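You operate a simulated robot arm through the tools that you are given. There is no shell and no other tool. Be economical: measure what you need, move in short steps, check, and stop when the job is done.

You run a simulated robot arm. Do the job below in one go: nothing can be reset, and whatever is moved stays where it is left.

JOB
Spin the yellow and the purple glue tube for 5 seconds.
Fine: one tube in each well, hood shut, dial at 5, press the green button once; wait till the green lamp is out; leave the other tubes.

Only the result counts: the job must be done as asked and must still hold three seconds after the hand-in. Knocking over, shifting, dropping, spilling or breaking anything else fails it.

ROBOT AND FRAMES
A 6-joint arm with a two-finger parallel gripper, fixed in place. Base frame: the origin is at the foot of the arm, x ahead of it, y to its left, z up; the work surface is at about z = 766. Units: mm, degrees, N and s.
With the tool pointing down near the work surface it reaches from about 260 to 680 mm from the base axis. Its first joint turns from -66.0 to 66.0 degrees. Payload 2.9 kg.
The TCP is the grasp point between the finger pads, 30 mm short of the fingertips. In the tool frame z runs along the fingers and y along their closing line. Largest opening 110 mm; finger width 20, thickness 10; the body of the gripper, 48 by 112 mm, starts 55 mm behind the TCP.
Orientation is that of the tool frame in the base frame, as [roll, pitch, yaw] about the fixed x, y, z axes, in that order (R = Rz(yaw) Ry(pitch) Rx(roll)). With the fingers straight down and closing along the base's y, the tool's x points along the base's -x, its y along +y and its z along -z.

CONTROLS
- The arm moves only by the tool servo_tool. Its argument "steps" is a list of rows, each a list of 3 entries, a list of its own where there are three numbers: the turn, a rotation vector about the base's x, y, z in rad, then the shift along the base's x, y, z in mm, then the opening, from 0 (shut) to 1 (fully open). In form: [[[rx, ry, rz], [x, y, z], hand], ...]. A call has 1 to 12 rows; each row is the pose to reach, as a shift and turn from the pose commanded when the call began. Each row takes 0.2 s and may step no farther than 50 mm and 8.6 degrees from the row before; otherwise, or with a gripper value out of range, the whole call is refused. A pose out of reach is approached as far as the arm can. The call stops where the force on the tool passes 70 N (or 10 N more than at its start, if that is more) or the arm is blocked; 0.2 s more then pass. Each finger travels about 108 mm/s and halts on what it meets, pressing with about 33 N; the grip force reading is that of the motor and also rises with nothing between the fingers. The clock runs only during rows and for 0.2 s after the last one: add rows that repeat a pose to give the fingers time. The reply holds the time, the measured pose of the TCP, the force on the tool along the base axes, the opening and the grip force, in the units named above and with some noise, with the torque about the TCP (base axes, N m) and any sound that the robot's microphone picked up.
- Cameras (640 x 400 px; columns grow to the right, rows downward): "scene" is fixed at [62.4, 424.6, 1387.1]; the picture's right is [-0.80, -0.59, 0.00], its down [-0.30, 0.41, -0.86] and it looks along [0.51, -0.69, -0.51] (base axes); focal length 321 px, centre (320, 200). "wrist" rides on the gripper at [72, 17, -103] in the tool frame; the picture's right is [-0.23, 0.97, 0.00], its down [-0.76, -0.18, -0.62] and it looks along [-0.61, -0.14, 0.78] (tool axes); focal length 222 px, centre (320, 200). There is no depth. A picture from a camera that has moved, and an enlarged one, comes with that camera's place and axes in the base frame and with its lens. The place of the scene camera against the robot may be out by one fixed shift of up to 18 mm in any direction.
- camera(camera): a new picture of that camera. The clock stands still meanwhile.
- close_up(camera, box): a new picture of the part [left, top, right, bottom] of that camera's present view, enlarged. The clock stands still meanwhile.
- hand_in(): hands the job in; it is judged then, once.

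Go step by step. Nothing tells you positions but the pictures and the camera data: compare them with the known pose of the tool, close in by small moves and look again before you grip or let go. The budget is 120 turns and 76 pictures, counting those below and the enlarged ones. Unless the task says otherwise, let go and move clear before handing in, and close with one line.

The tools are called as name(argument=value, ...) on one line, values as JSON. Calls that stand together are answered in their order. servo_tool: Moves the arm, as the interface text tells. Its arguments: {"type":"object","properties":{"steps":{"type":"array","items":{"type":"array"}}},"required":["steps"]} The other tools are called the same way: camera (camera) takes a picture; close_up (camera, box) takes an enlarged picture of a part of a camera's view; hand_in () hands the job in.

At the start:

```text
time: 0.0
position: [314.0, -213.9, 1122.7]
ee_rot: [179.9, -0.1, -180.0]
wrist_force: [-0.1, -0.1, 0.1]
wrist_torque: [0.01, -0.01, 0.01]
width: 110.1
gripper_force: 0.0
```

scene: 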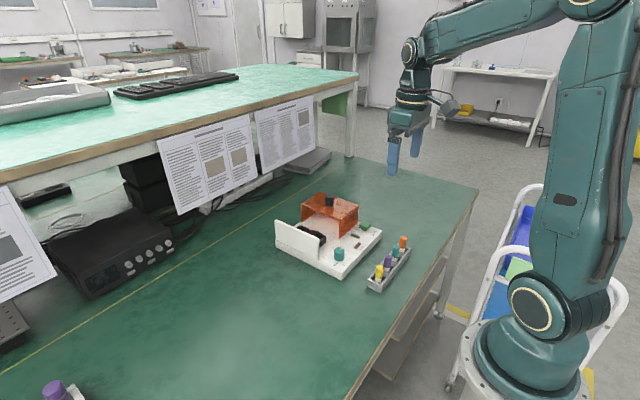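
wrist: 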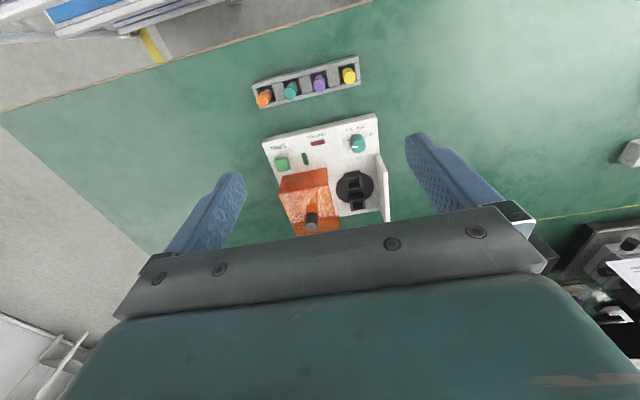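

I see a small centrifuge with an orange sliding hood, a rotor, a dial and a green button, and a rack with four tubes. I'll look closer first.

close_up(camera="scene", box=[260, 180, 420, 300])

close_up(camera="wrist", box=[240, 50, 400, 240])

close_up(camera="scene", box=[0, 320, 140, 400])

```text
3.33 times, centred on (340, 240) of scene
camera zoom: at [62.4, 424.6, 1387.1], right [-0.8, -0.59, 0.0], down [-0.3, 0.41, -0.86], along [0.51, -0.69, -0.51], focal length 1069 px, centre (253, 67)
```

zoom: 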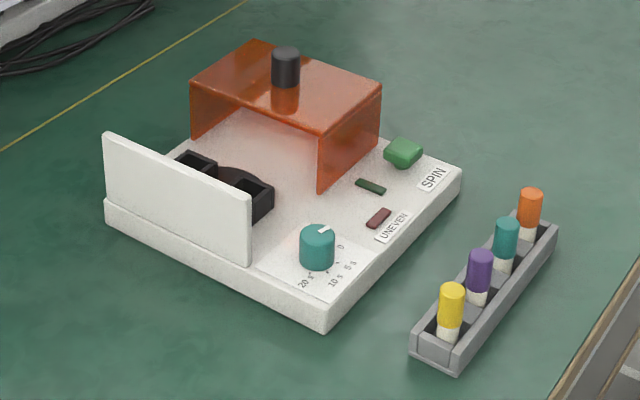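

```text
2.11 times, centred on (320, 145) of wrist
camera zoom: at [241.7, -196.6, 1227.1], right [0.23, 0.97, 0.0], down [0.76, -0.18, 0.62], along [0.61, -0.14, -0.78], focal length 468 px, centre (320, 316)
```

zoom: 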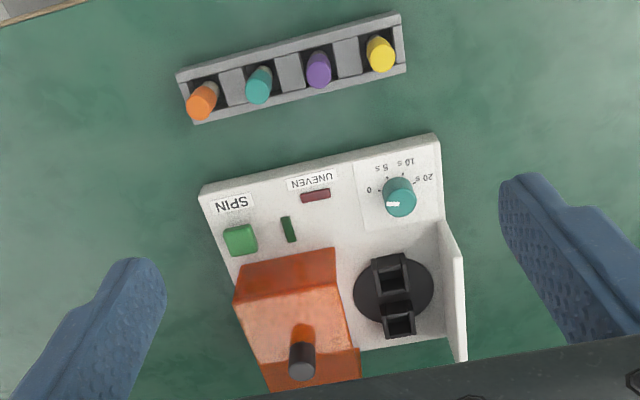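

```text
4.57 times, centred on (70, 360) of scene
camera zoom: at [62.4, 424.6, 1387.1], right [-0.8, -0.59, 0.0], down [-0.3, 0.41, -0.86], along [0.51, -0.69, -0.51], focal length 1466 px, centre (1463, -531)
```

zoom: 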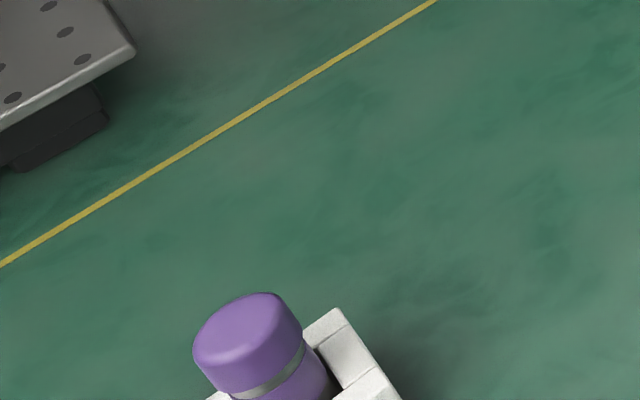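

Tubes stand in a rack near x≈315, from y≈-166 (yellow) to -307 (orange). The rotor wells are near (517, -186) and (589, -186), and the hood slides along y. I'll turn the gripper 90° so it closes along x, then look again.

servo_tool(steps=[[[0, 0, 0.1428], [0, 0, 0], 1], [[0, 0, 0.2856], [0, 0, 0], 1], [[0, 0, 0.4284], [0, 0, 0], 1], [[0, 0, 0.5712], [0, 0, 0], 1], [[0, 0, 0.714], [0, 0, 0], 1], [[0, 0, 0.8568], [0, 0, 0], 1], [[0, 0, 0.9996], [0, 0, 0], 1], [[0, 0, 1.1424], [0, 0, 0], 1], [[0, 0, 1.2852], [0, 0, 0], 1], [[0, 0, 1.428], [0, 0, 0], 1], [[0, 0, 1.5708], [0, 0, 0], 1], [[0, 0, 1.5708], [0, 0, 0], 1]])

camera(camera="wrist")

```text
time: 2.6
position: [312.8, -212.6, 1122.9]
ee_rot: [-180.0, -0.1, -89.9]
wrist_force: [0.5, -0.1, -0.1]
wrist_torque: [0.0, 0.01, -0.01]
width: 110.1
gripper_force: 0.0
```

```text
70 pictures are left
camera wrist: at [297.3, -285.5, 1226.8], right [-0.97, 0.23, 0.0], down [0.18, 0.76, 0.62], along [0.14, 0.61, -0.78], focal length 222 px, centre (320, 200)
```

wrist: 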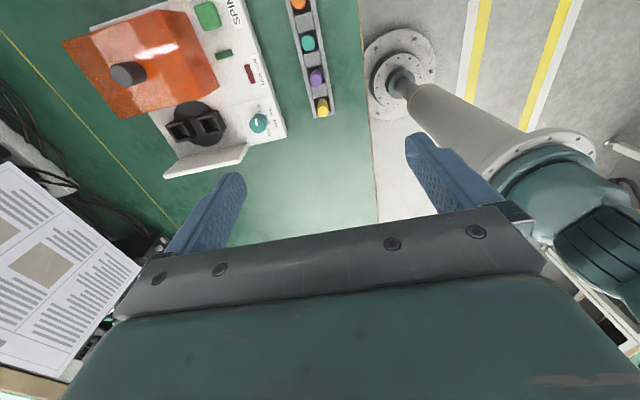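

The TCP projects near pixel (320,190) in the wrist view. I'll move above the yellow tube at a safe height.

servo_tool(steps=[[[0, 0, 0], [1, 23, -40], 1], [[0, 0, 0], [1, 46, -80], 1], [[0, 0, 0], [1, 46, -125], 1], [[0, 0, 0], [1, 46, -170], 1], [[0, 0, 0], [1, 46, -200], 1], [[0, 0, 0], [1, 46, -200], 1]])

camera(camera="wrist")

camera(camera="scene")

```text
time: 4.0
position: [313.6, -166.9, 921.7]
ee_rot: [-179.9, 0.0, -90.1]
wrist_force: [-0.1, 0.0, -0.5]
wrist_torque: [0.0, -0.02, -0.04]
width: 110.2
gripper_force: 0.1
```

```text
69 pictures are left
camera wrist: at [295.9, -240.8, 1026.1], right [-0.97, 0.23, 0.0], down [0.18, 0.76, 0.62], along [0.14, 0.61, -0.78], focal length 222 px, centre (320, 200)
```

wrist: 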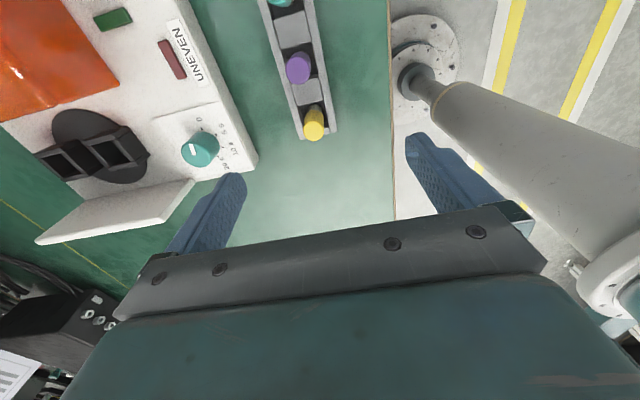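

```text
68 pictures are left
```

scene: 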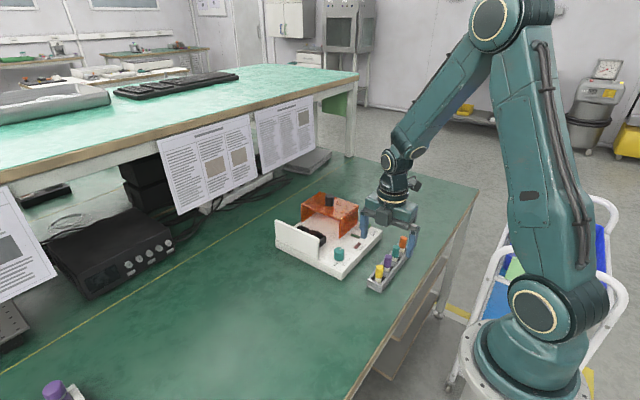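

close_up(camera="wrist", box=[250, 0, 370, 160])

close_up(camera="scene", box=[350, 210, 430, 300])

close_up(camera="wrist", box=[0, 70, 260, 250])

```text
2.50 times, centred on (310, 80) of wrist
camera zoom: at [295.9, -240.8, 1026.1], right [-0.97, 0.23, 0.0], down [0.18, 0.76, 0.62], along [0.14, 0.61, -0.78], focal length 555 px, centre (345, 500)
```

zoom: 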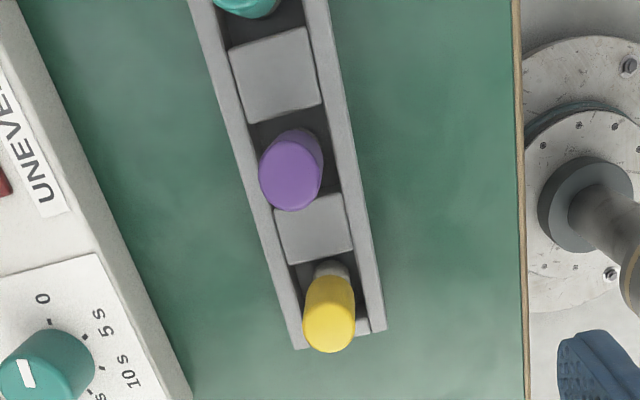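

```text
4.44 times, centred on (390, 255) of scene
camera zoom: at [62.4, 424.6, 1387.1], right [-0.8, -0.59, 0.0], down [-0.3, 0.41, -0.86], along [0.51, -0.69, -0.51], focal length 1425 px, centre (9, -44)
```

zoom: 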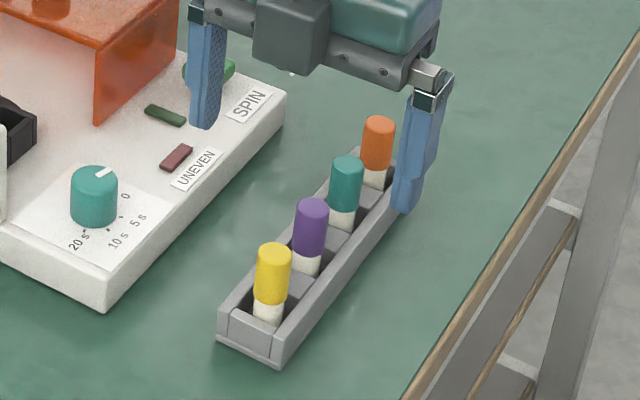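

```text
2.22 times, centred on (130, 160) of wrist
camera zoom: at [295.9, -240.8, 1026.1], right [-0.97, 0.23, 0.0], down [0.18, 0.76, 0.62], along [0.14, 0.61, -0.78], focal length 494 px, centre (742, 289)
```

zoom: 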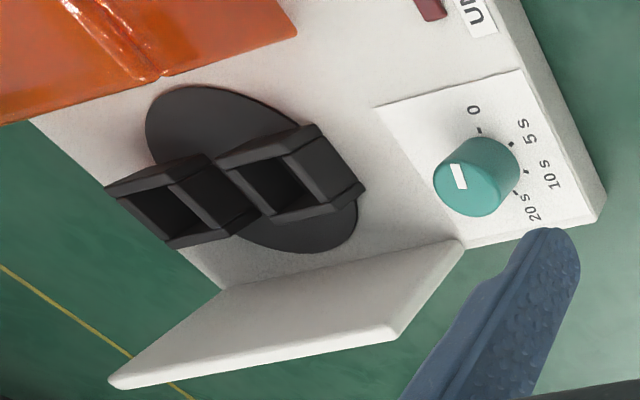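

Tubes have tall caps standing well above the rack. Next I look at the rotor wells from above, since they may be tilted.

servo_tool(steps=[[[0, 0, 0], [0, 0, 35], 1], [[0, 0, 0], [40, -4, 60], 1], [[0, 0, 0], [85, -8, 60], 1], [[0, 0, 0], [130, -12, 60], 1], [[0, 0, 0], [175, -16, 60], 1], [[0, 0, 0], [220, -20, 60], 1], [[0, 0, 0], [240, -20, 60], 1], [[0, 0, 0], [240, -20, 60], 1]])

camera(camera="wrist")

close_up(camera="scene", box=[270, 190, 350, 240])

```text
time: 5.8
position: [554.5, -185.3, 979.8]
ee_rot: [-179.9, 0.0, -89.9]
wrist_force: [0.2, -0.3, 0.4]
wrist_torque: [0.01, 0.01, -0.02]
width: 110.1
gripper_force: 0.0
```

```text
64 pictures are left
camera wrist: at [537.7, -259.2, 1084.8], right [-0.97, 0.23, 0.0], down [0.18, 0.76, 0.62], along [0.14, 0.61, -0.78], focal length 222 px, centre (320, 200)
```

wrist: 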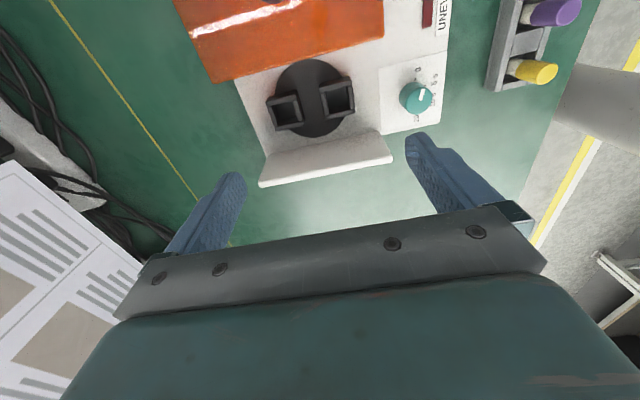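

```text
8.00 times, centred on (310, 215) of scene
camera zoom: at [62.4, 424.6, 1387.1], right [-0.8, -0.59, 0.0], down [-0.3, 0.41, -0.86], along [0.51, -0.69, -0.51], focal length 2565 px, centre (400, 80)
```

zoom: 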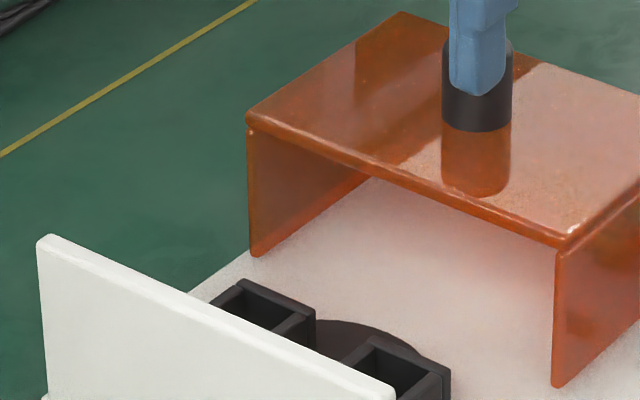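

close_up(camera="wrist", box=[240, 50, 400, 170])

close_up(camera="wrist", box=[380, 60, 460, 130])

```text
3.33 times, centred on (320, 110) of wrist
camera zoom: at [537.7, -259.2, 1084.8], right [-0.97, 0.23, 0.0], down [0.18, 0.76, 0.62], along [0.14, 0.61, -0.78], focal length 740 px, centre (320, 500)
```

zoom: 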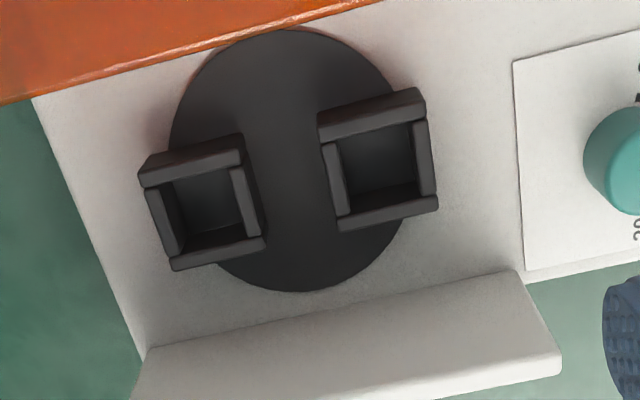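

```text
5.71 times, centred on (420, 95) of wrist
camera zoom: at [537.7, -259.2, 1084.8], right [-0.97, 0.23, 0.0], down [0.18, 0.76, 0.62], along [0.14, 0.61, -0.78], focal length 1269 px, centre (-251, 800)
```

zoom: 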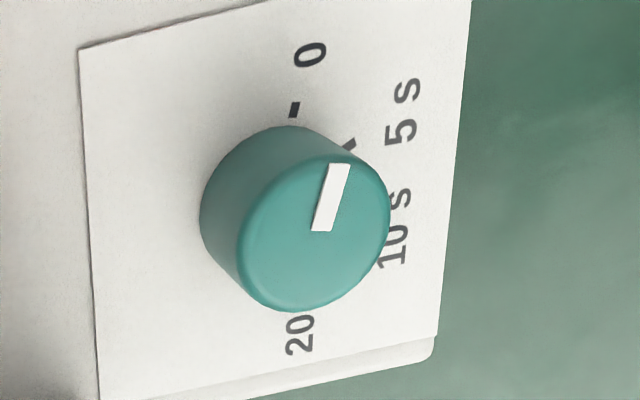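

The wells are vertical square boxes near (594,-188) and (532,-188). The yellow cap top is near (317,-164.5, 824). I'll go above the yellow tube with the hand half open.

servo_tool(steps=[[[0, 0, 0], [-45, 4, 0], 0.6], [[0, 0, 0], [-90, 8, 0], 0.6], [[0, 0, 0], [-135, 12, 0], 0.6], [[0, 0, 0], [-180, 16, 0], 0.6], [[0, 0, 0], [-220, 20, -20], 0.6], [[0, 0, 0], [-237, 20.8, -60], 0.6], [[0, 0, 0], [-237, 20.8, -100], 0.6], [[0, 0, 0], [-237, 20.8, -115], 0.6], [[0, 0, 0], [-237, 20.8, -115], 0.6]])

close_up(camera="wrist", box=[200, 60, 440, 220])

close_up(camera="scene", box=[350, 210, 430, 300])

```text
time: 7.8
position: [317.4, -169.3, 869.4]
ee_rot: [-180.0, 0.0, -90.0]
wrist_force: [0.7, 0.1, -0.2]
wrist_torque: [-0.03, 0.0, 0.02]
width: 66.0
gripper_force: 0.1
```

```text
2.50 times, centred on (320, 140) of wrist
camera zoom: at [301.4, -242.3, 972.0], right [-0.97, 0.23, 0.0], down [0.18, 0.76, 0.62], along [0.14, 0.61, -0.78], focal length 555 px, centre (320, 350)
```

zoom: 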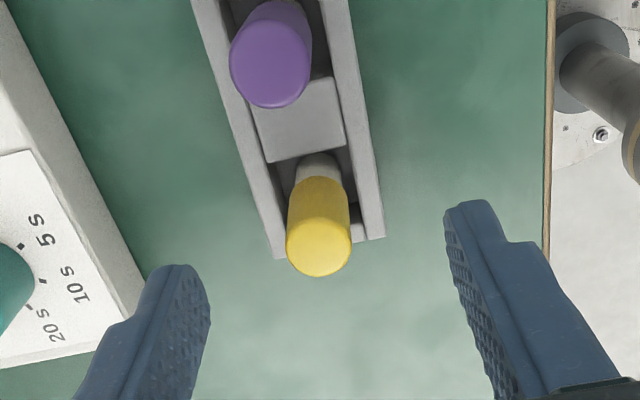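

```text
4.44 times, centred on (390, 255) of scene
camera zoom: at [62.4, 424.6, 1387.1], right [-0.8, -0.59, 0.0], down [-0.3, 0.41, -0.86], along [0.51, -0.69, -0.51], focal length 1425 px, centre (9, -44)
```

zoom: 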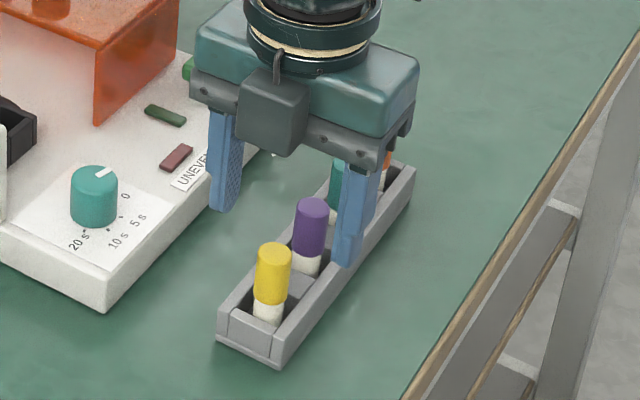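

servo_tool(steps=[[[0, 0, 0], [0, 0, 0], 0.6], [[0, 0, 0], [0, 0, 0], 0.6]])

```text
time: 8.4
position: [317.5, -168.5, 868.5]
ee_rot: [180.0, -0.1, -90.0]
wrist_force: [-0.2, 0.1, 0.6]
wrist_torque: [0.03, 0.02, 0.02]
width: 66.0
gripper_force: 0.0
```

servo_tool(steps=[[[0, 0, 0], [1, 3.5, -10], 0.6], [[0, 0, 0], [1, 3.5, -25], 0.6], [[0, 0, 0], [1, 3.5, -35], 0.6], [[0, 0, 0], [1, 3.5, -35], 0.6]])

close_up(camera="wrist", box=[200, 60, 440, 220])

close_up(camera="scene", box=[360, 240, 410, 300])

```text
time: 9.4
position: [317.4, -162.5, 834.9]
ee_rot: [-179.9, -0.1, -90.0]
wrist_force: [0.4, -0.3, -0.2]
wrist_torque: [0.01, 0.01, -0.01]
width: 65.8
gripper_force: 0.1
```

```text
2.50 times, centred on (320, 140) of wrist
camera zoom: at [301.5, -236.8, 937.8], right [-0.97, 0.23, 0.0], down [0.18, 0.76, 0.62], along [0.14, 0.61, -0.78], focal length 555 px, centre (320, 350)
```

zoom: 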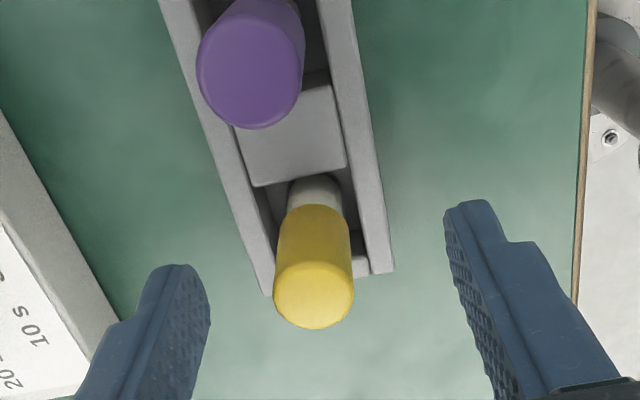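

```text
6.67 times, centred on (385, 270) of scene
camera zoom: at [62.4, 424.6, 1387.1], right [-0.8, -0.59, 0.0], down [-0.3, 0.41, -0.86], along [0.51, -0.69, -0.51], focal length 2137 px, centre (-113, -267)
```

zoom: 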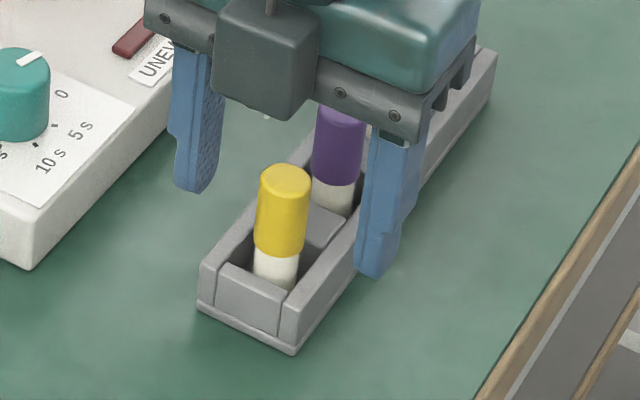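

servo_tool(steps=[[[0, 0, 0], [1.5, -2.5, -6], 0.6], [[0, 0, 0], [1.5, -2.5, -12], 0.6], [[0, 0, 0], [1.5, -2.5, -14], 0.45], [[0, 0, 0], [1.5, -2.5, -14], 0.45]])

close_up(camera="wrist", box=[200, 60, 440, 220])

close_up(camera="scene", box=[360, 240, 410, 300])

```text
time: 10.4
position: [319.4, -164.8, 818.5]
ee_rot: [180.0, 0.0, -90.0]
wrist_force: [-0.8, 1.3, -0.6]
wrist_torque: [0.02, -0.03, -0.01]
width: 49.4
gripper_force: 0.1
```

```text
2.50 times, centred on (320, 140) of wrist
camera zoom: at [302.8, -238.2, 922.4], right [-0.97, 0.23, 0.0], down [0.18, 0.76, 0.62], along [0.14, 0.61, -0.78], focal length 555 px, centre (320, 350)
```

zoom: 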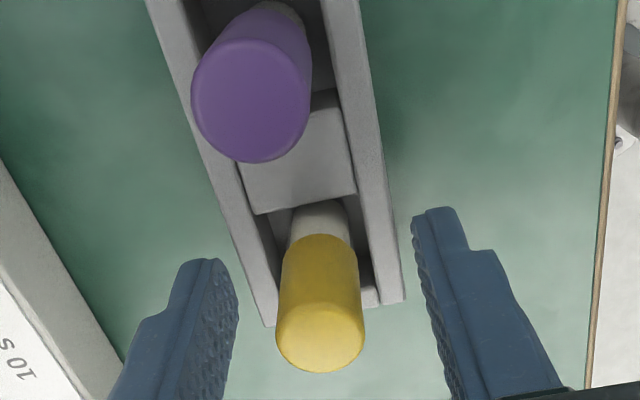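

```text
6.67 times, centred on (385, 270) of scene
camera zoom: at [62.4, 424.6, 1387.1], right [-0.8, -0.59, 0.0], down [-0.3, 0.41, -0.86], along [0.51, -0.69, -0.51], focal length 2137 px, centre (-113, -267)
```

zoom: 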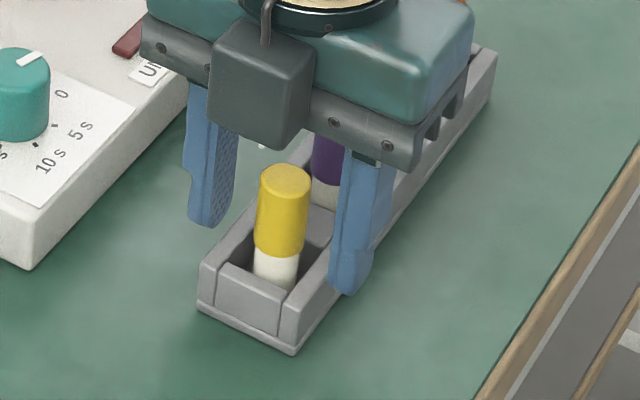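

Well centred. I'll raise 4 mm so the fingertips clear the rack walls, then close.

servo_tool(steps=[[[0, 0, 0], [0, 0, 4], 0.45], [[0, 0, 0], [0, 0, 4], 0.3], [[0, 0, 0], [0, 0, 4], 0.2], [[0, 0, 0], [0, 0, 4], 0.1], [[0, 0, 0], [0, 0, 4], 0.1], [[0, 0, 0], [0, 0, 4], 0.1]])

close_up(camera="wrist", box=[200, 60, 440, 220])

close_up(camera="scene", box=[360, 240, 410, 300])

```text
time: 11.8
position: [319.6, -163.9, 822.7]
ee_rot: [-179.9, 0.1, -90.0]
wrist_force: [0.3, -0.4, 2.1]
wrist_torque: [0.02, 0.02, 0.01]
width: 18.7
gripper_force: 32.5
```

```text
2.50 times, centred on (320, 140) of wrist
camera zoom: at [303.3, -238.2, 926.8], right [-0.97, 0.23, 0.0], down [0.18, 0.76, 0.62], along [0.14, 0.61, -0.78], focal length 555 px, centre (320, 350)
```

zoom: 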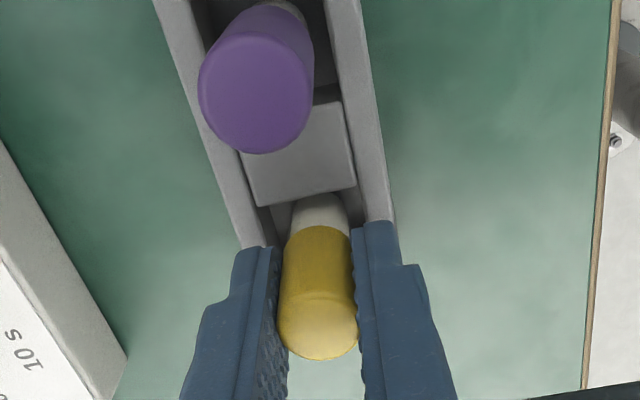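

```text
6.67 times, centred on (385, 270) of scene
camera zoom: at [62.4, 424.6, 1387.1], right [-0.8, -0.59, 0.0], down [-0.3, 0.41, -0.86], along [0.51, -0.69, -0.51], focal length 2137 px, centre (-113, -267)
```

zoom: 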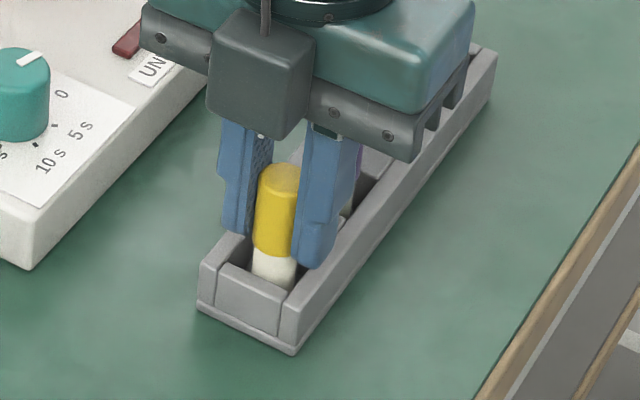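

Yellow is gripped (18.7 mm). Lifting it and carrying it above the far well.

servo_tool(steps=[[[0, 0, 0], [0, 0, 15], 0.1], [[0, 0, 0], [0, 0, 50], 0.1], [[0, 0, 0], [0, 0, 95], 0.1], [[0, 0, 0], [45, -4, 100], 0.1], [[0, 0, 0], [90, -8, 100], 0.1], [[0, 0, 0], [135, -12, 100], 0.1], [[0, 0, 0], [180, -16, 100], 0.1], [[0, 0, 0], [225, -20, 100], 0.1], [[0, 0, 0], [260, -24, 100], 0.1], [[0, 0, 0], [274, -24, 100], 0.1], [[0, 0, 0], [274, -24, 100], 0.1]])

close_up(camera="wrist", box=[200, 60, 440, 220])

close_up(camera="scene", box=[270, 180, 370, 280])

```text
time: 14.2
position: [595.0, -186.6, 923.5]
ee_rot: [180.0, -0.1, -89.9]
wrist_force: [0.3, -0.3, 0.6]
wrist_torque: [0.0, -0.02, 0.01]
width: 18.7
gripper_force: 33.1
```

```text
2.50 times, centred on (320, 140) of wrist
camera zoom: at [579.0, -260.6, 1027.3], right [-0.97, 0.23, 0.0], down [0.18, 0.76, 0.62], along [0.14, 0.61, -0.78], focal length 555 px, centre (320, 350)
```

zoom: 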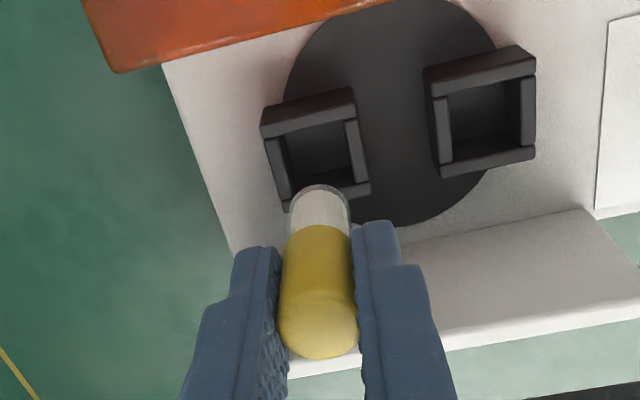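

```text
4.00 times, centred on (320, 230) of scene
camera zoom: at [62.4, 424.6, 1387.1], right [-0.8, -0.59, 0.0], down [-0.3, 0.41, -0.86], along [0.51, -0.69, -0.51], focal length 1282 px, centre (320, 80)
```

zoom: 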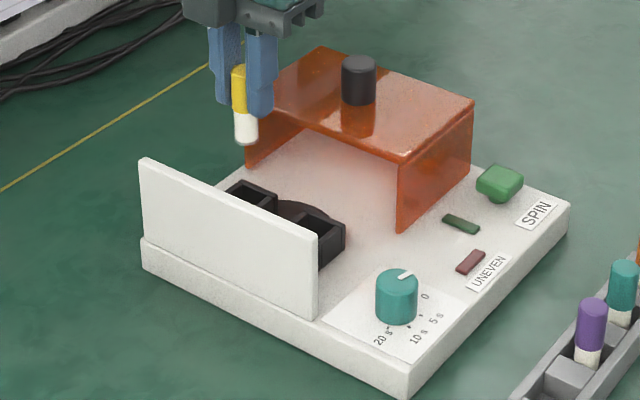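

servo_tool(steps=[[[0, 0, 0], [0.5, -1, -15], 0.1], [[0, 0, 0], [0.5, -1, -30], 0.1], [[0, 0, 0], [0.5, -1, -36], 0.1], [[0, 0, 0], [0.5, -1, -36], 0.1]])

close_up(camera="wrist", box=[200, 60, 440, 220])

close_up(camera="scene", box=[290, 190, 340, 260])

```text
time: 15.2
position: [595.2, -190.6, 887.7]
ee_rot: [179.9, 0.1, -90.0]
wrist_force: [0.6, 0.2, -0.7]
wrist_torque: [-0.01, -0.04, 0.0]
width: 18.5
gripper_force: 32.8
```

```text
2.50 times, centred on (320, 140) of wrist
camera zoom: at [578.7, -263.7, 991.4], right [-0.97, 0.23, 0.0], down [0.18, 0.76, 0.62], along [0.14, 0.61, -0.78], focal length 555 px, centre (320, 350)
```

zoom: 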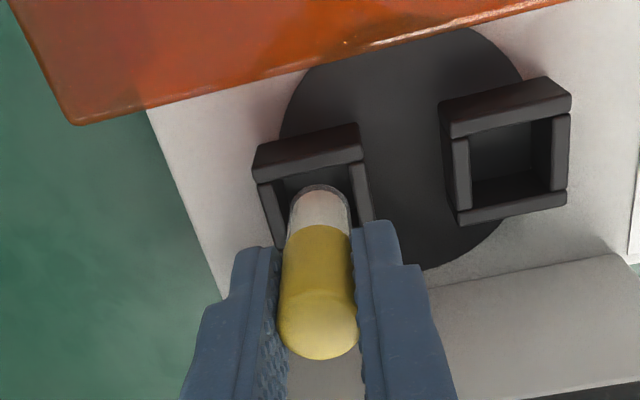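

```text
5.71 times, centred on (315, 225) of scene
camera zoom: at [62.4, 424.6, 1387.1], right [-0.8, -0.59, 0.0], down [-0.3, 0.41, -0.86], along [0.51, -0.69, -0.51], focal length 1832 px, centre (349, 57)
```

zoom: 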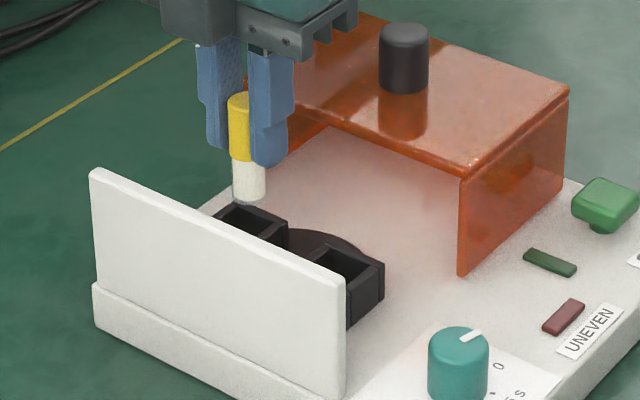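

servo_tool(steps=[[[0, 0, 0], [0, 3, 0], 0.1], [[0, 0, 0], [0, 3, -8], 0.1], [[0, 0, 0], [0, 3, -14], 0.1], [[0, 0, 0], [0, 3, -14], 0.1]])

close_up(camera="wrist", box=[250, 80, 390, 180])

close_up(camera="scene", box=[295, 195, 335, 250])

```text
time: 16.2
position: [595.6, -187.1, 873.9]
ee_rot: [-180.0, 0.0, -90.0]
wrist_force: [-0.5, -0.7, -1.0]
wrist_torque: [0.03, -0.03, 0.04]
width: 18.6
gripper_force: 32.9
```

```text
4.00 times, centred on (320, 130) of wrist
camera zoom: at [579.0, -260.4, 977.2], right [-0.97, 0.23, 0.0], down [0.18, 0.76, 0.62], along [0.14, 0.61, -0.78], focal length 888 px, centre (320, 480)
```

zoom: 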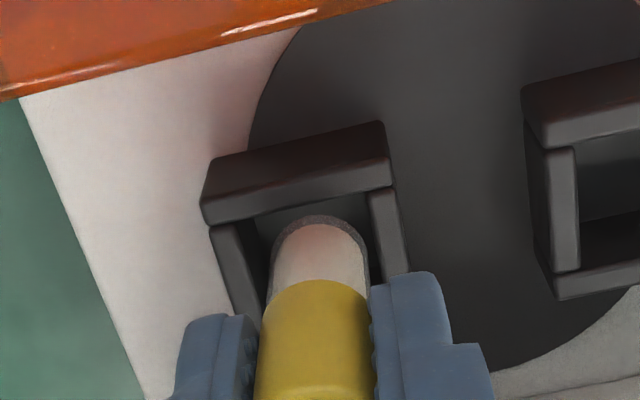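

```text
7.27 times, centred on (315, 222) of scene
camera zoom: at [62.4, 424.6, 1387.1], right [-0.8, -0.59, 0.0], down [-0.3, 0.41, -0.86], along [0.51, -0.69, -0.51], focal length 2332 px, centre (356, 36)
```

zoom: 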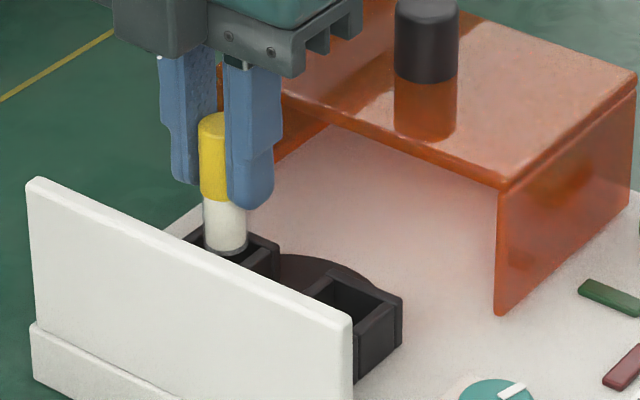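

Aligned with the well. Lowering gently.

servo_tool(steps=[[[0, 0, 0], [0, 0, -5], 0.1], [[0, 0, 0], [0, 0, -10], 0.1], [[0, 0, 0], [0, 0, -15], 0.1], [[0, 0, 0], [0, 0, -15], 0.1]])

close_up(camera="wrist", box=[250, 80, 390, 180])

close_up(camera="scene", box=[295, 195, 335, 250])

```text
time: 17.2
position: [596.0, -188.9, 858.5]
ee_rot: [-180.0, 0.0, -90.0]
wrist_force: [-0.1, 2.5, 0.3]
wrist_torque: [0.14, 0.04, -0.03]
width: 18.9
gripper_force: 32.9
```

```text
4.00 times, centred on (320, 130) of wrist
camera zoom: at [579.3, -260.7, 961.8], right [-0.97, 0.23, 0.0], down [0.18, 0.76, 0.62], along [0.14, 0.61, -0.78], focal length 888 px, centre (320, 480)
```

zoom: 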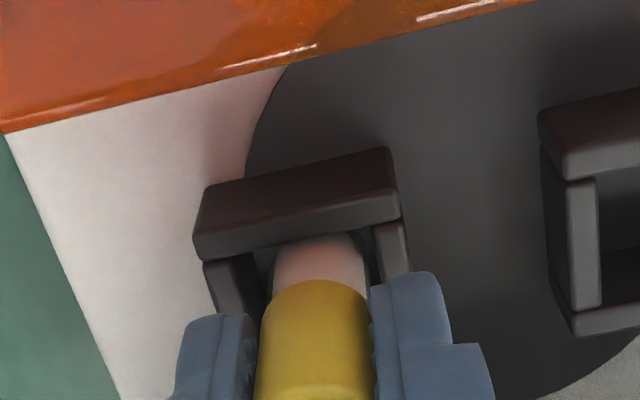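

```text
7.27 times, centred on (315, 222) of scene
camera zoom: at [62.4, 424.6, 1387.1], right [-0.8, -0.59, 0.0], down [-0.3, 0.41, -0.86], along [0.51, -0.69, -0.51], focal length 2332 px, centre (356, 36)
```

zoom: 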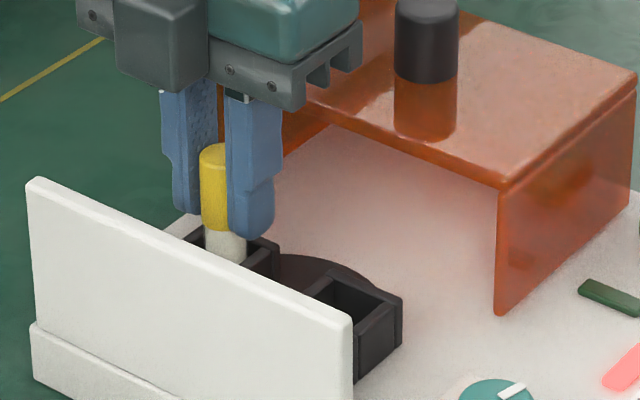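

The tube has entered the well with a light sideways touch. I'll ease +y and go on.

servo_tool(steps=[[[0, 0, 0], [0, 2, 0], 0.1], [[0, 0, 0], [0, 2, -3], 0.1], [[0, 0, 0], [0, 2, -5], 0.1], [[0, 0, 0], [0, 2, -5], 0.1]])

close_up(camera="scene", box=[295, 195, 335, 250])

```text
time: 18.2
position: [595.2, -184.3, 852.6]
ee_rot: [179.9, 0.0, -90.0]
wrist_force: [-0.4, -0.5, 0.3]
wrist_torque: [-0.06, 0.01, -0.01]
width: 18.6
gripper_force: 33.1
```

```text
7.27 times, centred on (315, 222) of scene
camera zoom: at [62.4, 424.6, 1387.1], right [-0.8, -0.59, 0.0], down [-0.3, 0.41, -0.86], along [0.51, -0.69, -0.51], focal length 2332 px, centre (356, 36)
```

zoom: 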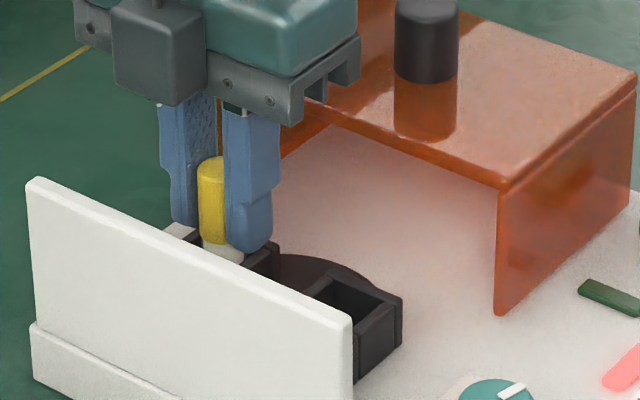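

servo_tool(steps=[[[0, 0, 0], [0, -1, -2], 0.1], [[0, 0, 0], [0, -1, -4], 0.1], [[0, 0, 0], [0, -1, -4], 0.1]])

close_up(camera="wrist", box=[250, 80, 390, 180])

```text
time: 19.0
position: [594.4, -186.6, 848.5]
ee_rot: [-180.0, 0.0, -90.0]
wrist_force: [-0.1, 0.7, -0.5]
wrist_torque: [-0.03, 0.03, -0.01]
width: 18.8
gripper_force: 32.9
```

```text
4.00 times, centred on (320, 130) of wrist
camera zoom: at [578.5, -259.6, 952.8], right [-0.97, 0.23, 0.0], down [0.18, 0.76, 0.62], along [0.14, 0.61, -0.78], focal length 888 px, centre (320, 480)
```

zoom: 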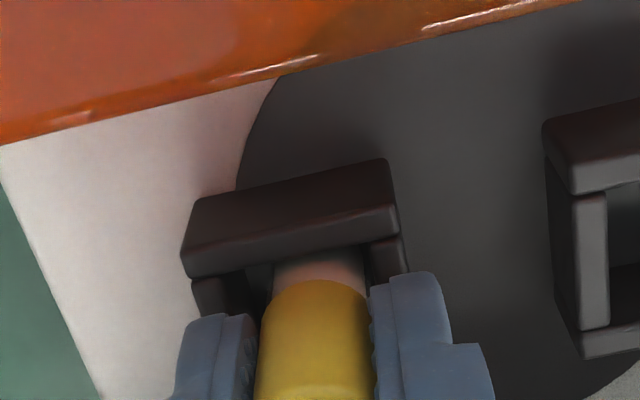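

servo_tool(steps=[[[0, 0, 0], [0, 0, -2], 0.1], [[0, 0, 0], [0, 0, -4], 0.1], [[0, 0, 0], [0, 0, -4], 0.1]])

close_up(camera="wrist", box=[250, 80, 390, 180])

close_up(camera="scene", box=[295, 195, 335, 250])

```text
time: 19.8
position: [594.8, -185.2, 846.4]
ee_rot: [-179.7, -0.1, -90.0]
wrist_force: [-4.2, 0.1, 21.5]
wrist_torque: [0.05, 0.23, 0.02]
width: 18.7
gripper_force: 32.5
```

```text
4.00 times, centred on (320, 130) of wrist
camera zoom: at [578.4, -259.2, 950.5], right [-0.97, 0.23, 0.0], down [0.18, 0.76, 0.62], along [0.14, 0.61, -0.78], focal length 888 px, centre (320, 480)
```

zoom: 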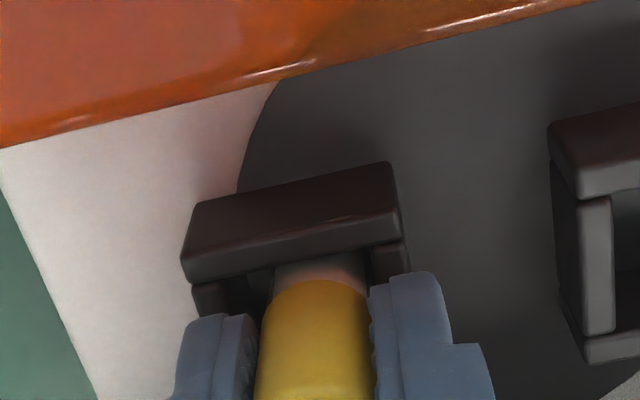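

```text
7.27 times, centred on (315, 222) of scene
camera zoom: at [61.9, 424.7, 1387.1], right [-0.8, -0.59, 0.0], down [-0.3, 0.41, -0.86], along [0.51, -0.69, -0.51], focal length 2332 px, centre (356, 36)
```

zoom: 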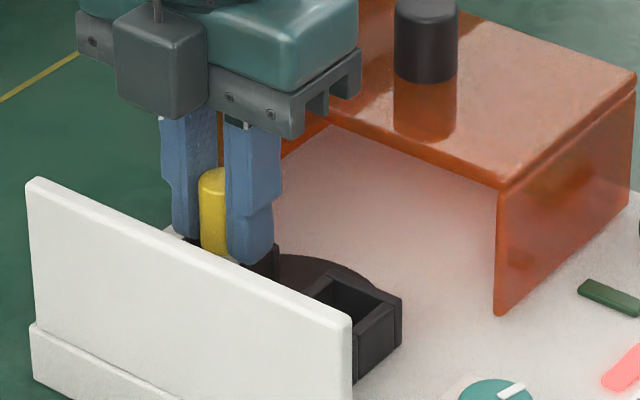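

Contact at TCP z≈846. I'll relieve a little, open, and rise.

servo_tool(steps=[[[0, 0, 0], [0, 0, 2.5], 0.1], [[0, 0, 0], [0, 0, 2.5], 0.2], [[0, 0, 0], [0, 0, 2.5], 0.35], [[0, 0, 0], [0, 0, 2.5], 0.35], [[0, 0, 0], [0, 0, 15], 0.35], [[0, 0, 0], [0, 0, 45], 0.35], [[0, 0, 0], [0, 0, 90], 0.35], [[0, 0, 0], [0, 0, 90], 0.35]])

close_up(camera="wrist", box=[220, 60, 420, 200])

close_up(camera="scene", box=[290, 190, 350, 260])

```text
time: 21.6
position: [595.1, -186.7, 932.0]
ee_rot: [-180.0, -0.1, -90.0]
wrist_force: [-0.2, 0.8, 0.2]
wrist_torque: [-0.01, 0.02, 0.03]
width: 38.5
gripper_force: 0.1
```

```text
2.86 times, centred on (320, 130) of wrist
camera zoom: at [579.6, -260.2, 1037.4], right [-0.97, 0.23, 0.0], down [0.18, 0.76, 0.62], along [0.14, 0.61, -0.78], focal length 635 px, centre (320, 400)
```

zoom: 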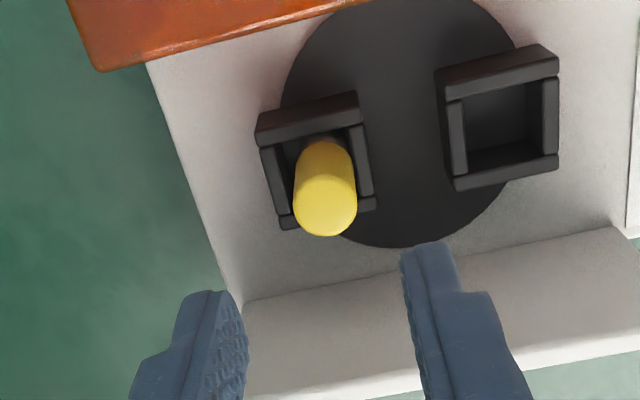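

```text
5.71 times, centred on (320, 225) of scene
camera zoom: at [62.4, 424.6, 1387.1], right [-0.8, -0.59, 0.0], down [-0.3, 0.41, -0.86], along [0.51, -0.69, -0.51], focal length 1832 px, centre (320, 57)
```

zoom: 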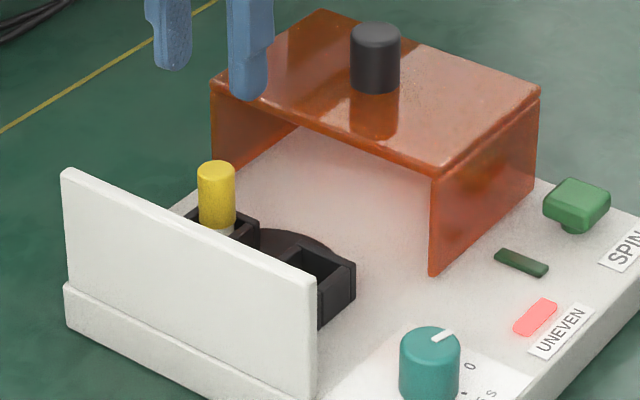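

Yellow is seated in the far well. Now to the purple tube, near (320,-213).

servo_tool(steps=[[[0, 0, 0], [-45, 0, 0], 0.5], [[0, 0, 0], [-90, 0, 0], 0.5], [[0, 0, 0], [-135, 0, 0], 0.5], [[0, 0, 0], [-180, -5, 0], 0.5], [[0, 0, 0], [-225, -15, 0], 0.5], [[0, 0, 0], [-265, -25, 0], 0.5], [[0, 0, 0], [-275, -26, -30], 0.5], [[0, 0, 0], [-275, -26, -70], 0.5], [[0, 0, 0], [-275, -26, -92], 0.5], [[0, 0, 0], [-275, -26, -92], 0.5]])

close_up(camera="wrist", box=[200, 60, 440, 220])

close_up(camera="scene", box=[360, 220, 420, 300])

```text
time: 23.8
position: [318.2, -212.3, 841.8]
ee_rot: [180.0, 0.0, -90.0]
wrist_force: [-0.3, 0.8, 0.0]
wrist_torque: [0.02, -0.04, -0.02]
width: 54.7
gripper_force: 0.1
```

```text
2.50 times, centred on (320, 140) of wrist
camera zoom: at [302.5, -285.7, 945.3], right [-0.97, 0.23, 0.0], down [0.18, 0.76, 0.62], along [0.14, 0.61, -0.78], focal length 555 px, centre (320, 350)
```

zoom: 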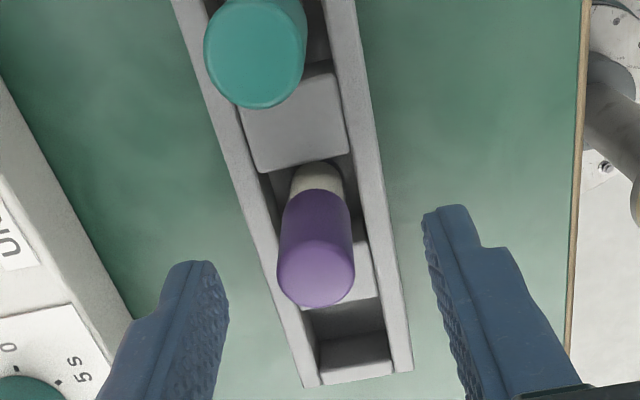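

```text
5.00 times, centred on (390, 260) of scene
camera zoom: at [62.4, 424.6, 1387.1], right [-0.8, -0.59, 0.0], down [-0.3, 0.41, -0.86], along [0.51, -0.69, -0.51], focal length 1603 px, centre (-30, -100)
```

zoom: 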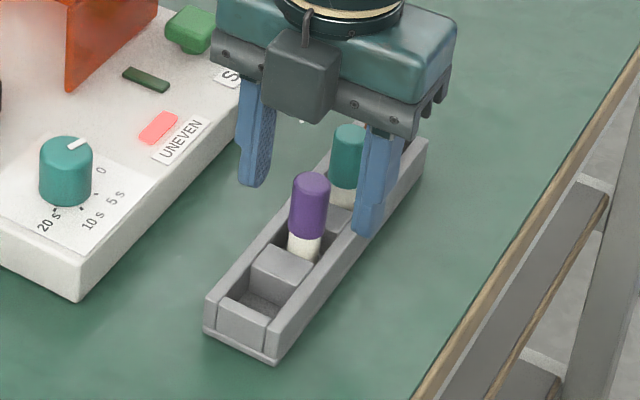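

servo_tool(steps=[[[0, 0, 0], [0.7, -2, -5], 0.5], [[0, 0, 0], [0.7, -2, -12], 0.45], [[0, 0, 0], [0.7, -2, -18.5], 0.4], [[0, 0, 0], [0.7, -2, -18.5], 0.4]])

close_up(camera="wrist", box=[200, 60, 440, 220])

```text
time: 24.8
position: [321.5, -212.5, 824.1]
ee_rot: [180.0, 0.1, -90.0]
wrist_force: [0.0, -0.3, -0.5]
wrist_torque: [0.01, 0.01, -0.01]
width: 44.2
gripper_force: 0.1
```

```text
2.50 times, centred on (320, 140) of wrist
camera zoom: at [304.9, -286.8, 928.0], right [-0.97, 0.23, 0.0], down [0.18, 0.76, 0.62], along [0.14, 0.61, -0.78], focal length 555 px, centre (320, 350)
```

zoom: 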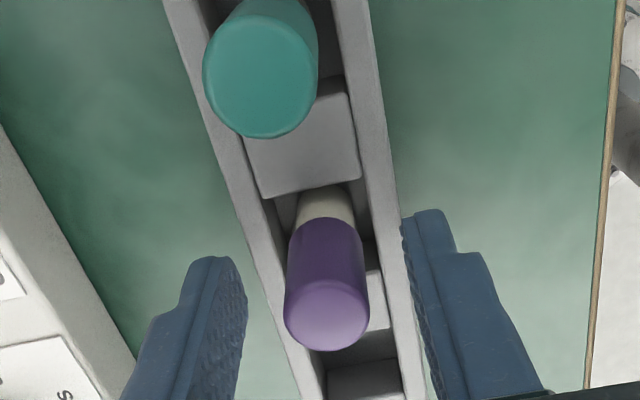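

servo_tool(steps=[[[0, 0, 0], [-1.5, -1.5, -1], 0.4], [[0, 0, 0], [-1.5, -1.5, -1], 0.3], [[0, 0, 0], [-1.5, -1.5, -1], 0.2], [[0, 0, 0], [-1.5, -1.5, -1], 0.1], [[0, 0, 0], [-1.5, -1.5, -1], 0.1], [[0, 0, 0], [-1.5, -1.5, -1], 0.1]])

close_up(camera="wrist", box=[200, 60, 440, 220])

```text
time: 26.2
position: [320.0, -213.9, 823.9]
ee_rot: [-180.0, -0.1, -89.9]
wrist_force: [0.8, -1.2, 0.4]
wrist_torque: [0.02, 0.0, -0.02]
width: 18.7
gripper_force: 32.7
```

```text
2.50 times, centred on (320, 140) of wrist
camera zoom: at [303.4, -288.8, 927.7], right [-0.97, 0.23, 0.0], down [0.18, 0.76, 0.62], along [0.14, 0.61, -0.78], focal length 555 px, centre (320, 350)
```

zoom: 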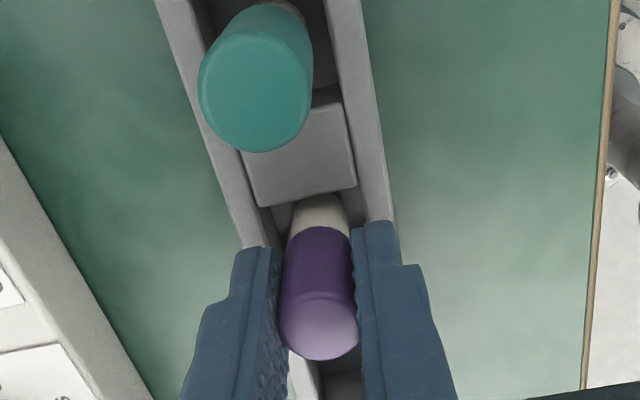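

Purple gripped. Carrying it above the near well (≈532,-187).

servo_tool(steps=[[[0, 0, 0], [0, 0, 15], 0.1], [[0, 0, 0], [0, 0, 50], 0.1], [[0, 0, 0], [0, 0, 90], 0.1], [[0, 0, 0], [45, 5, 95], 0.1], [[0, 0, 0], [90, 15, 95], 0.1], [[0, 0, 0], [135, 25, 95], 0.1], [[0, 0, 0], [180, 27, 95], 0.1], [[0, 0, 0], [212.5, 27, 85], 0.1], [[0, 0, 0], [212.5, 27, 65], 0.1], [[0, 0, 0], [212.5, 27, 65], 0.1]])

close_up(camera="wrist", box=[220, 60, 420, 200])

close_up(camera="scene", box=[290, 190, 350, 260])

```text
time: 28.4
position: [532.2, -190.5, 889.1]
ee_rot: [-180.0, 0.0, -90.0]
wrist_force: [0.2, -0.7, -0.2]
wrist_torque: [0.02, 0.03, -0.05]
width: 18.9
gripper_force: 33.2
```

```text
2.86 times, centred on (320, 130) of wrist
camera zoom: at [515.9, -263.9, 992.7], right [-0.97, 0.23, 0.0], down [0.18, 0.76, 0.62], along [0.14, 0.61, -0.78], focal length 635 px, centre (320, 400)
```

zoom: 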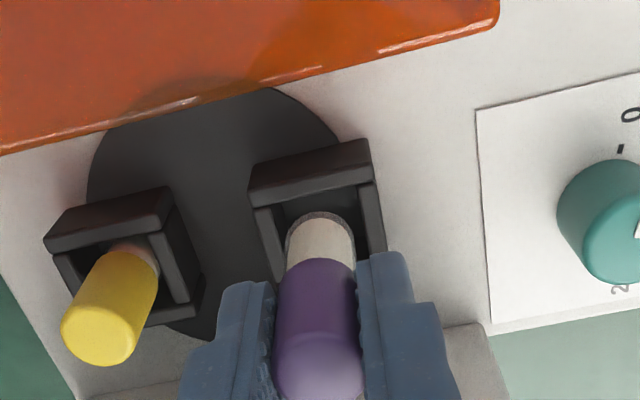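

```text
5.71 times, centred on (320, 225) of scene
camera zoom: at [62.4, 424.6, 1387.1], right [-0.8, -0.59, 0.0], down [-0.3, 0.41, -0.86], along [0.51, -0.69, -0.51], focal length 1832 px, centre (320, 57)
```

zoom: 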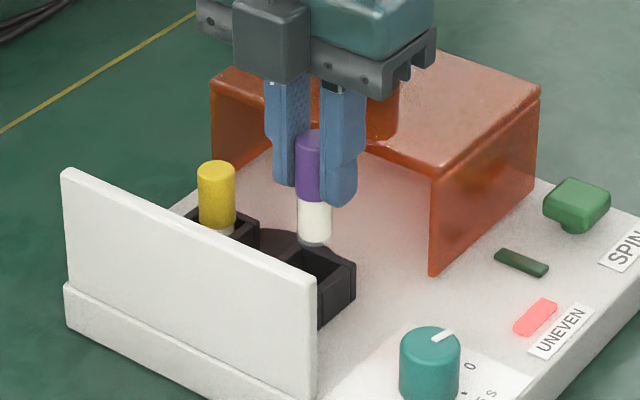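

servo_tool(steps=[[[0, 0, 0], [-1, 4, 0], 0.1], [[0, 0, 0], [-1, 4, -8], 0.1], [[0, 0, 0], [-1, 4, -16], 0.1], [[0, 0, 0], [-1, 4, -16], 0.1]])

close_up(camera="wrist", box=[250, 80, 390, 180])

```text
time: 29.4
position: [533.0, -185.3, 870.9]
ee_rot: [-180.0, -0.1, -90.0]
wrist_force: [0.0, -0.2, -0.5]
wrist_torque: [-0.01, -0.04, 0.04]
width: 18.8
gripper_force: 32.7
```

```text
4.00 times, centred on (320, 130) of wrist
camera zoom: at [515.0, -259.1, 976.2], right [-0.97, 0.23, 0.0], down [0.18, 0.76, 0.62], along [0.14, 0.61, -0.78], focal length 888 px, centre (320, 480)
```

zoom: 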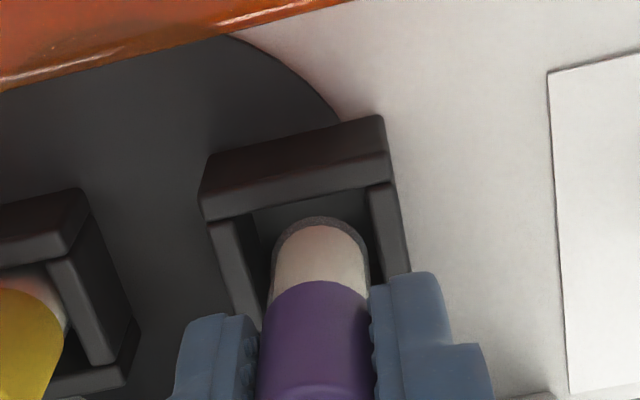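

Same alignment as with yellow. Lowering in.

servo_tool(steps=[[[0, 0, 0], [0, 0, -6], 0.1], [[0, 0, 0], [0, 0, -12], 0.1], [[0, 0, 0], [0, 0, -18], 0.1], [[0, 0, 0], [0, 0, -18], 0.1]])

```text
time: 30.4
position: [532.4, -184.7, 853.1]
ee_rot: [180.0, 0.0, -90.1]
wrist_force: [-0.2, -0.1, -0.3]
wrist_torque: [-0.01, -0.03, 0.0]
width: 18.8
gripper_force: 33.0
```

servo_tool(steps=[[[0, 0, 0], [0, 0, -2], 0.1], [[0, 0, 0], [0, 0, -4], 0.1], [[0, 0, 0], [0, 0, -6], 0.1], [[0, 0, 0], [0, 0, -6], 0.1]])

close_up(camera="wrist", box=[250, 80, 390, 180])

```text
time: 31.4
position: [531.5, -184.8, 849.1]
ee_rot: [-180.0, 0.1, -90.0]
wrist_force: [-0.5, 0.2, -0.7]
wrist_torque: [-0.01, -0.01, -0.01]
width: 18.6
gripper_force: 33.1
```

```text
4.00 times, centred on (320, 130) of wrist
camera zoom: at [514.2, -258.3, 952.1], right [-0.97, 0.23, 0.0], down [0.18, 0.76, 0.62], along [0.14, 0.61, -0.78], focal length 888 px, centre (320, 480)
```

zoom: 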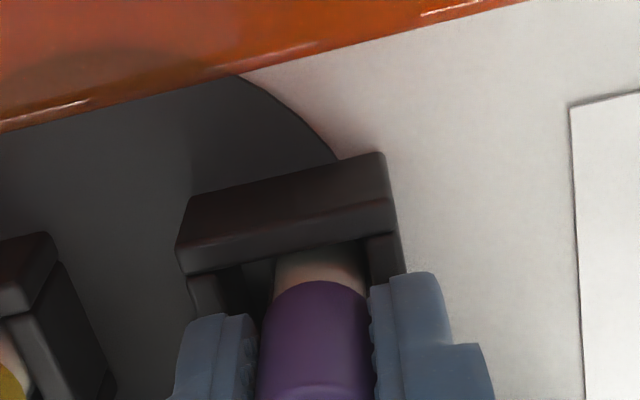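

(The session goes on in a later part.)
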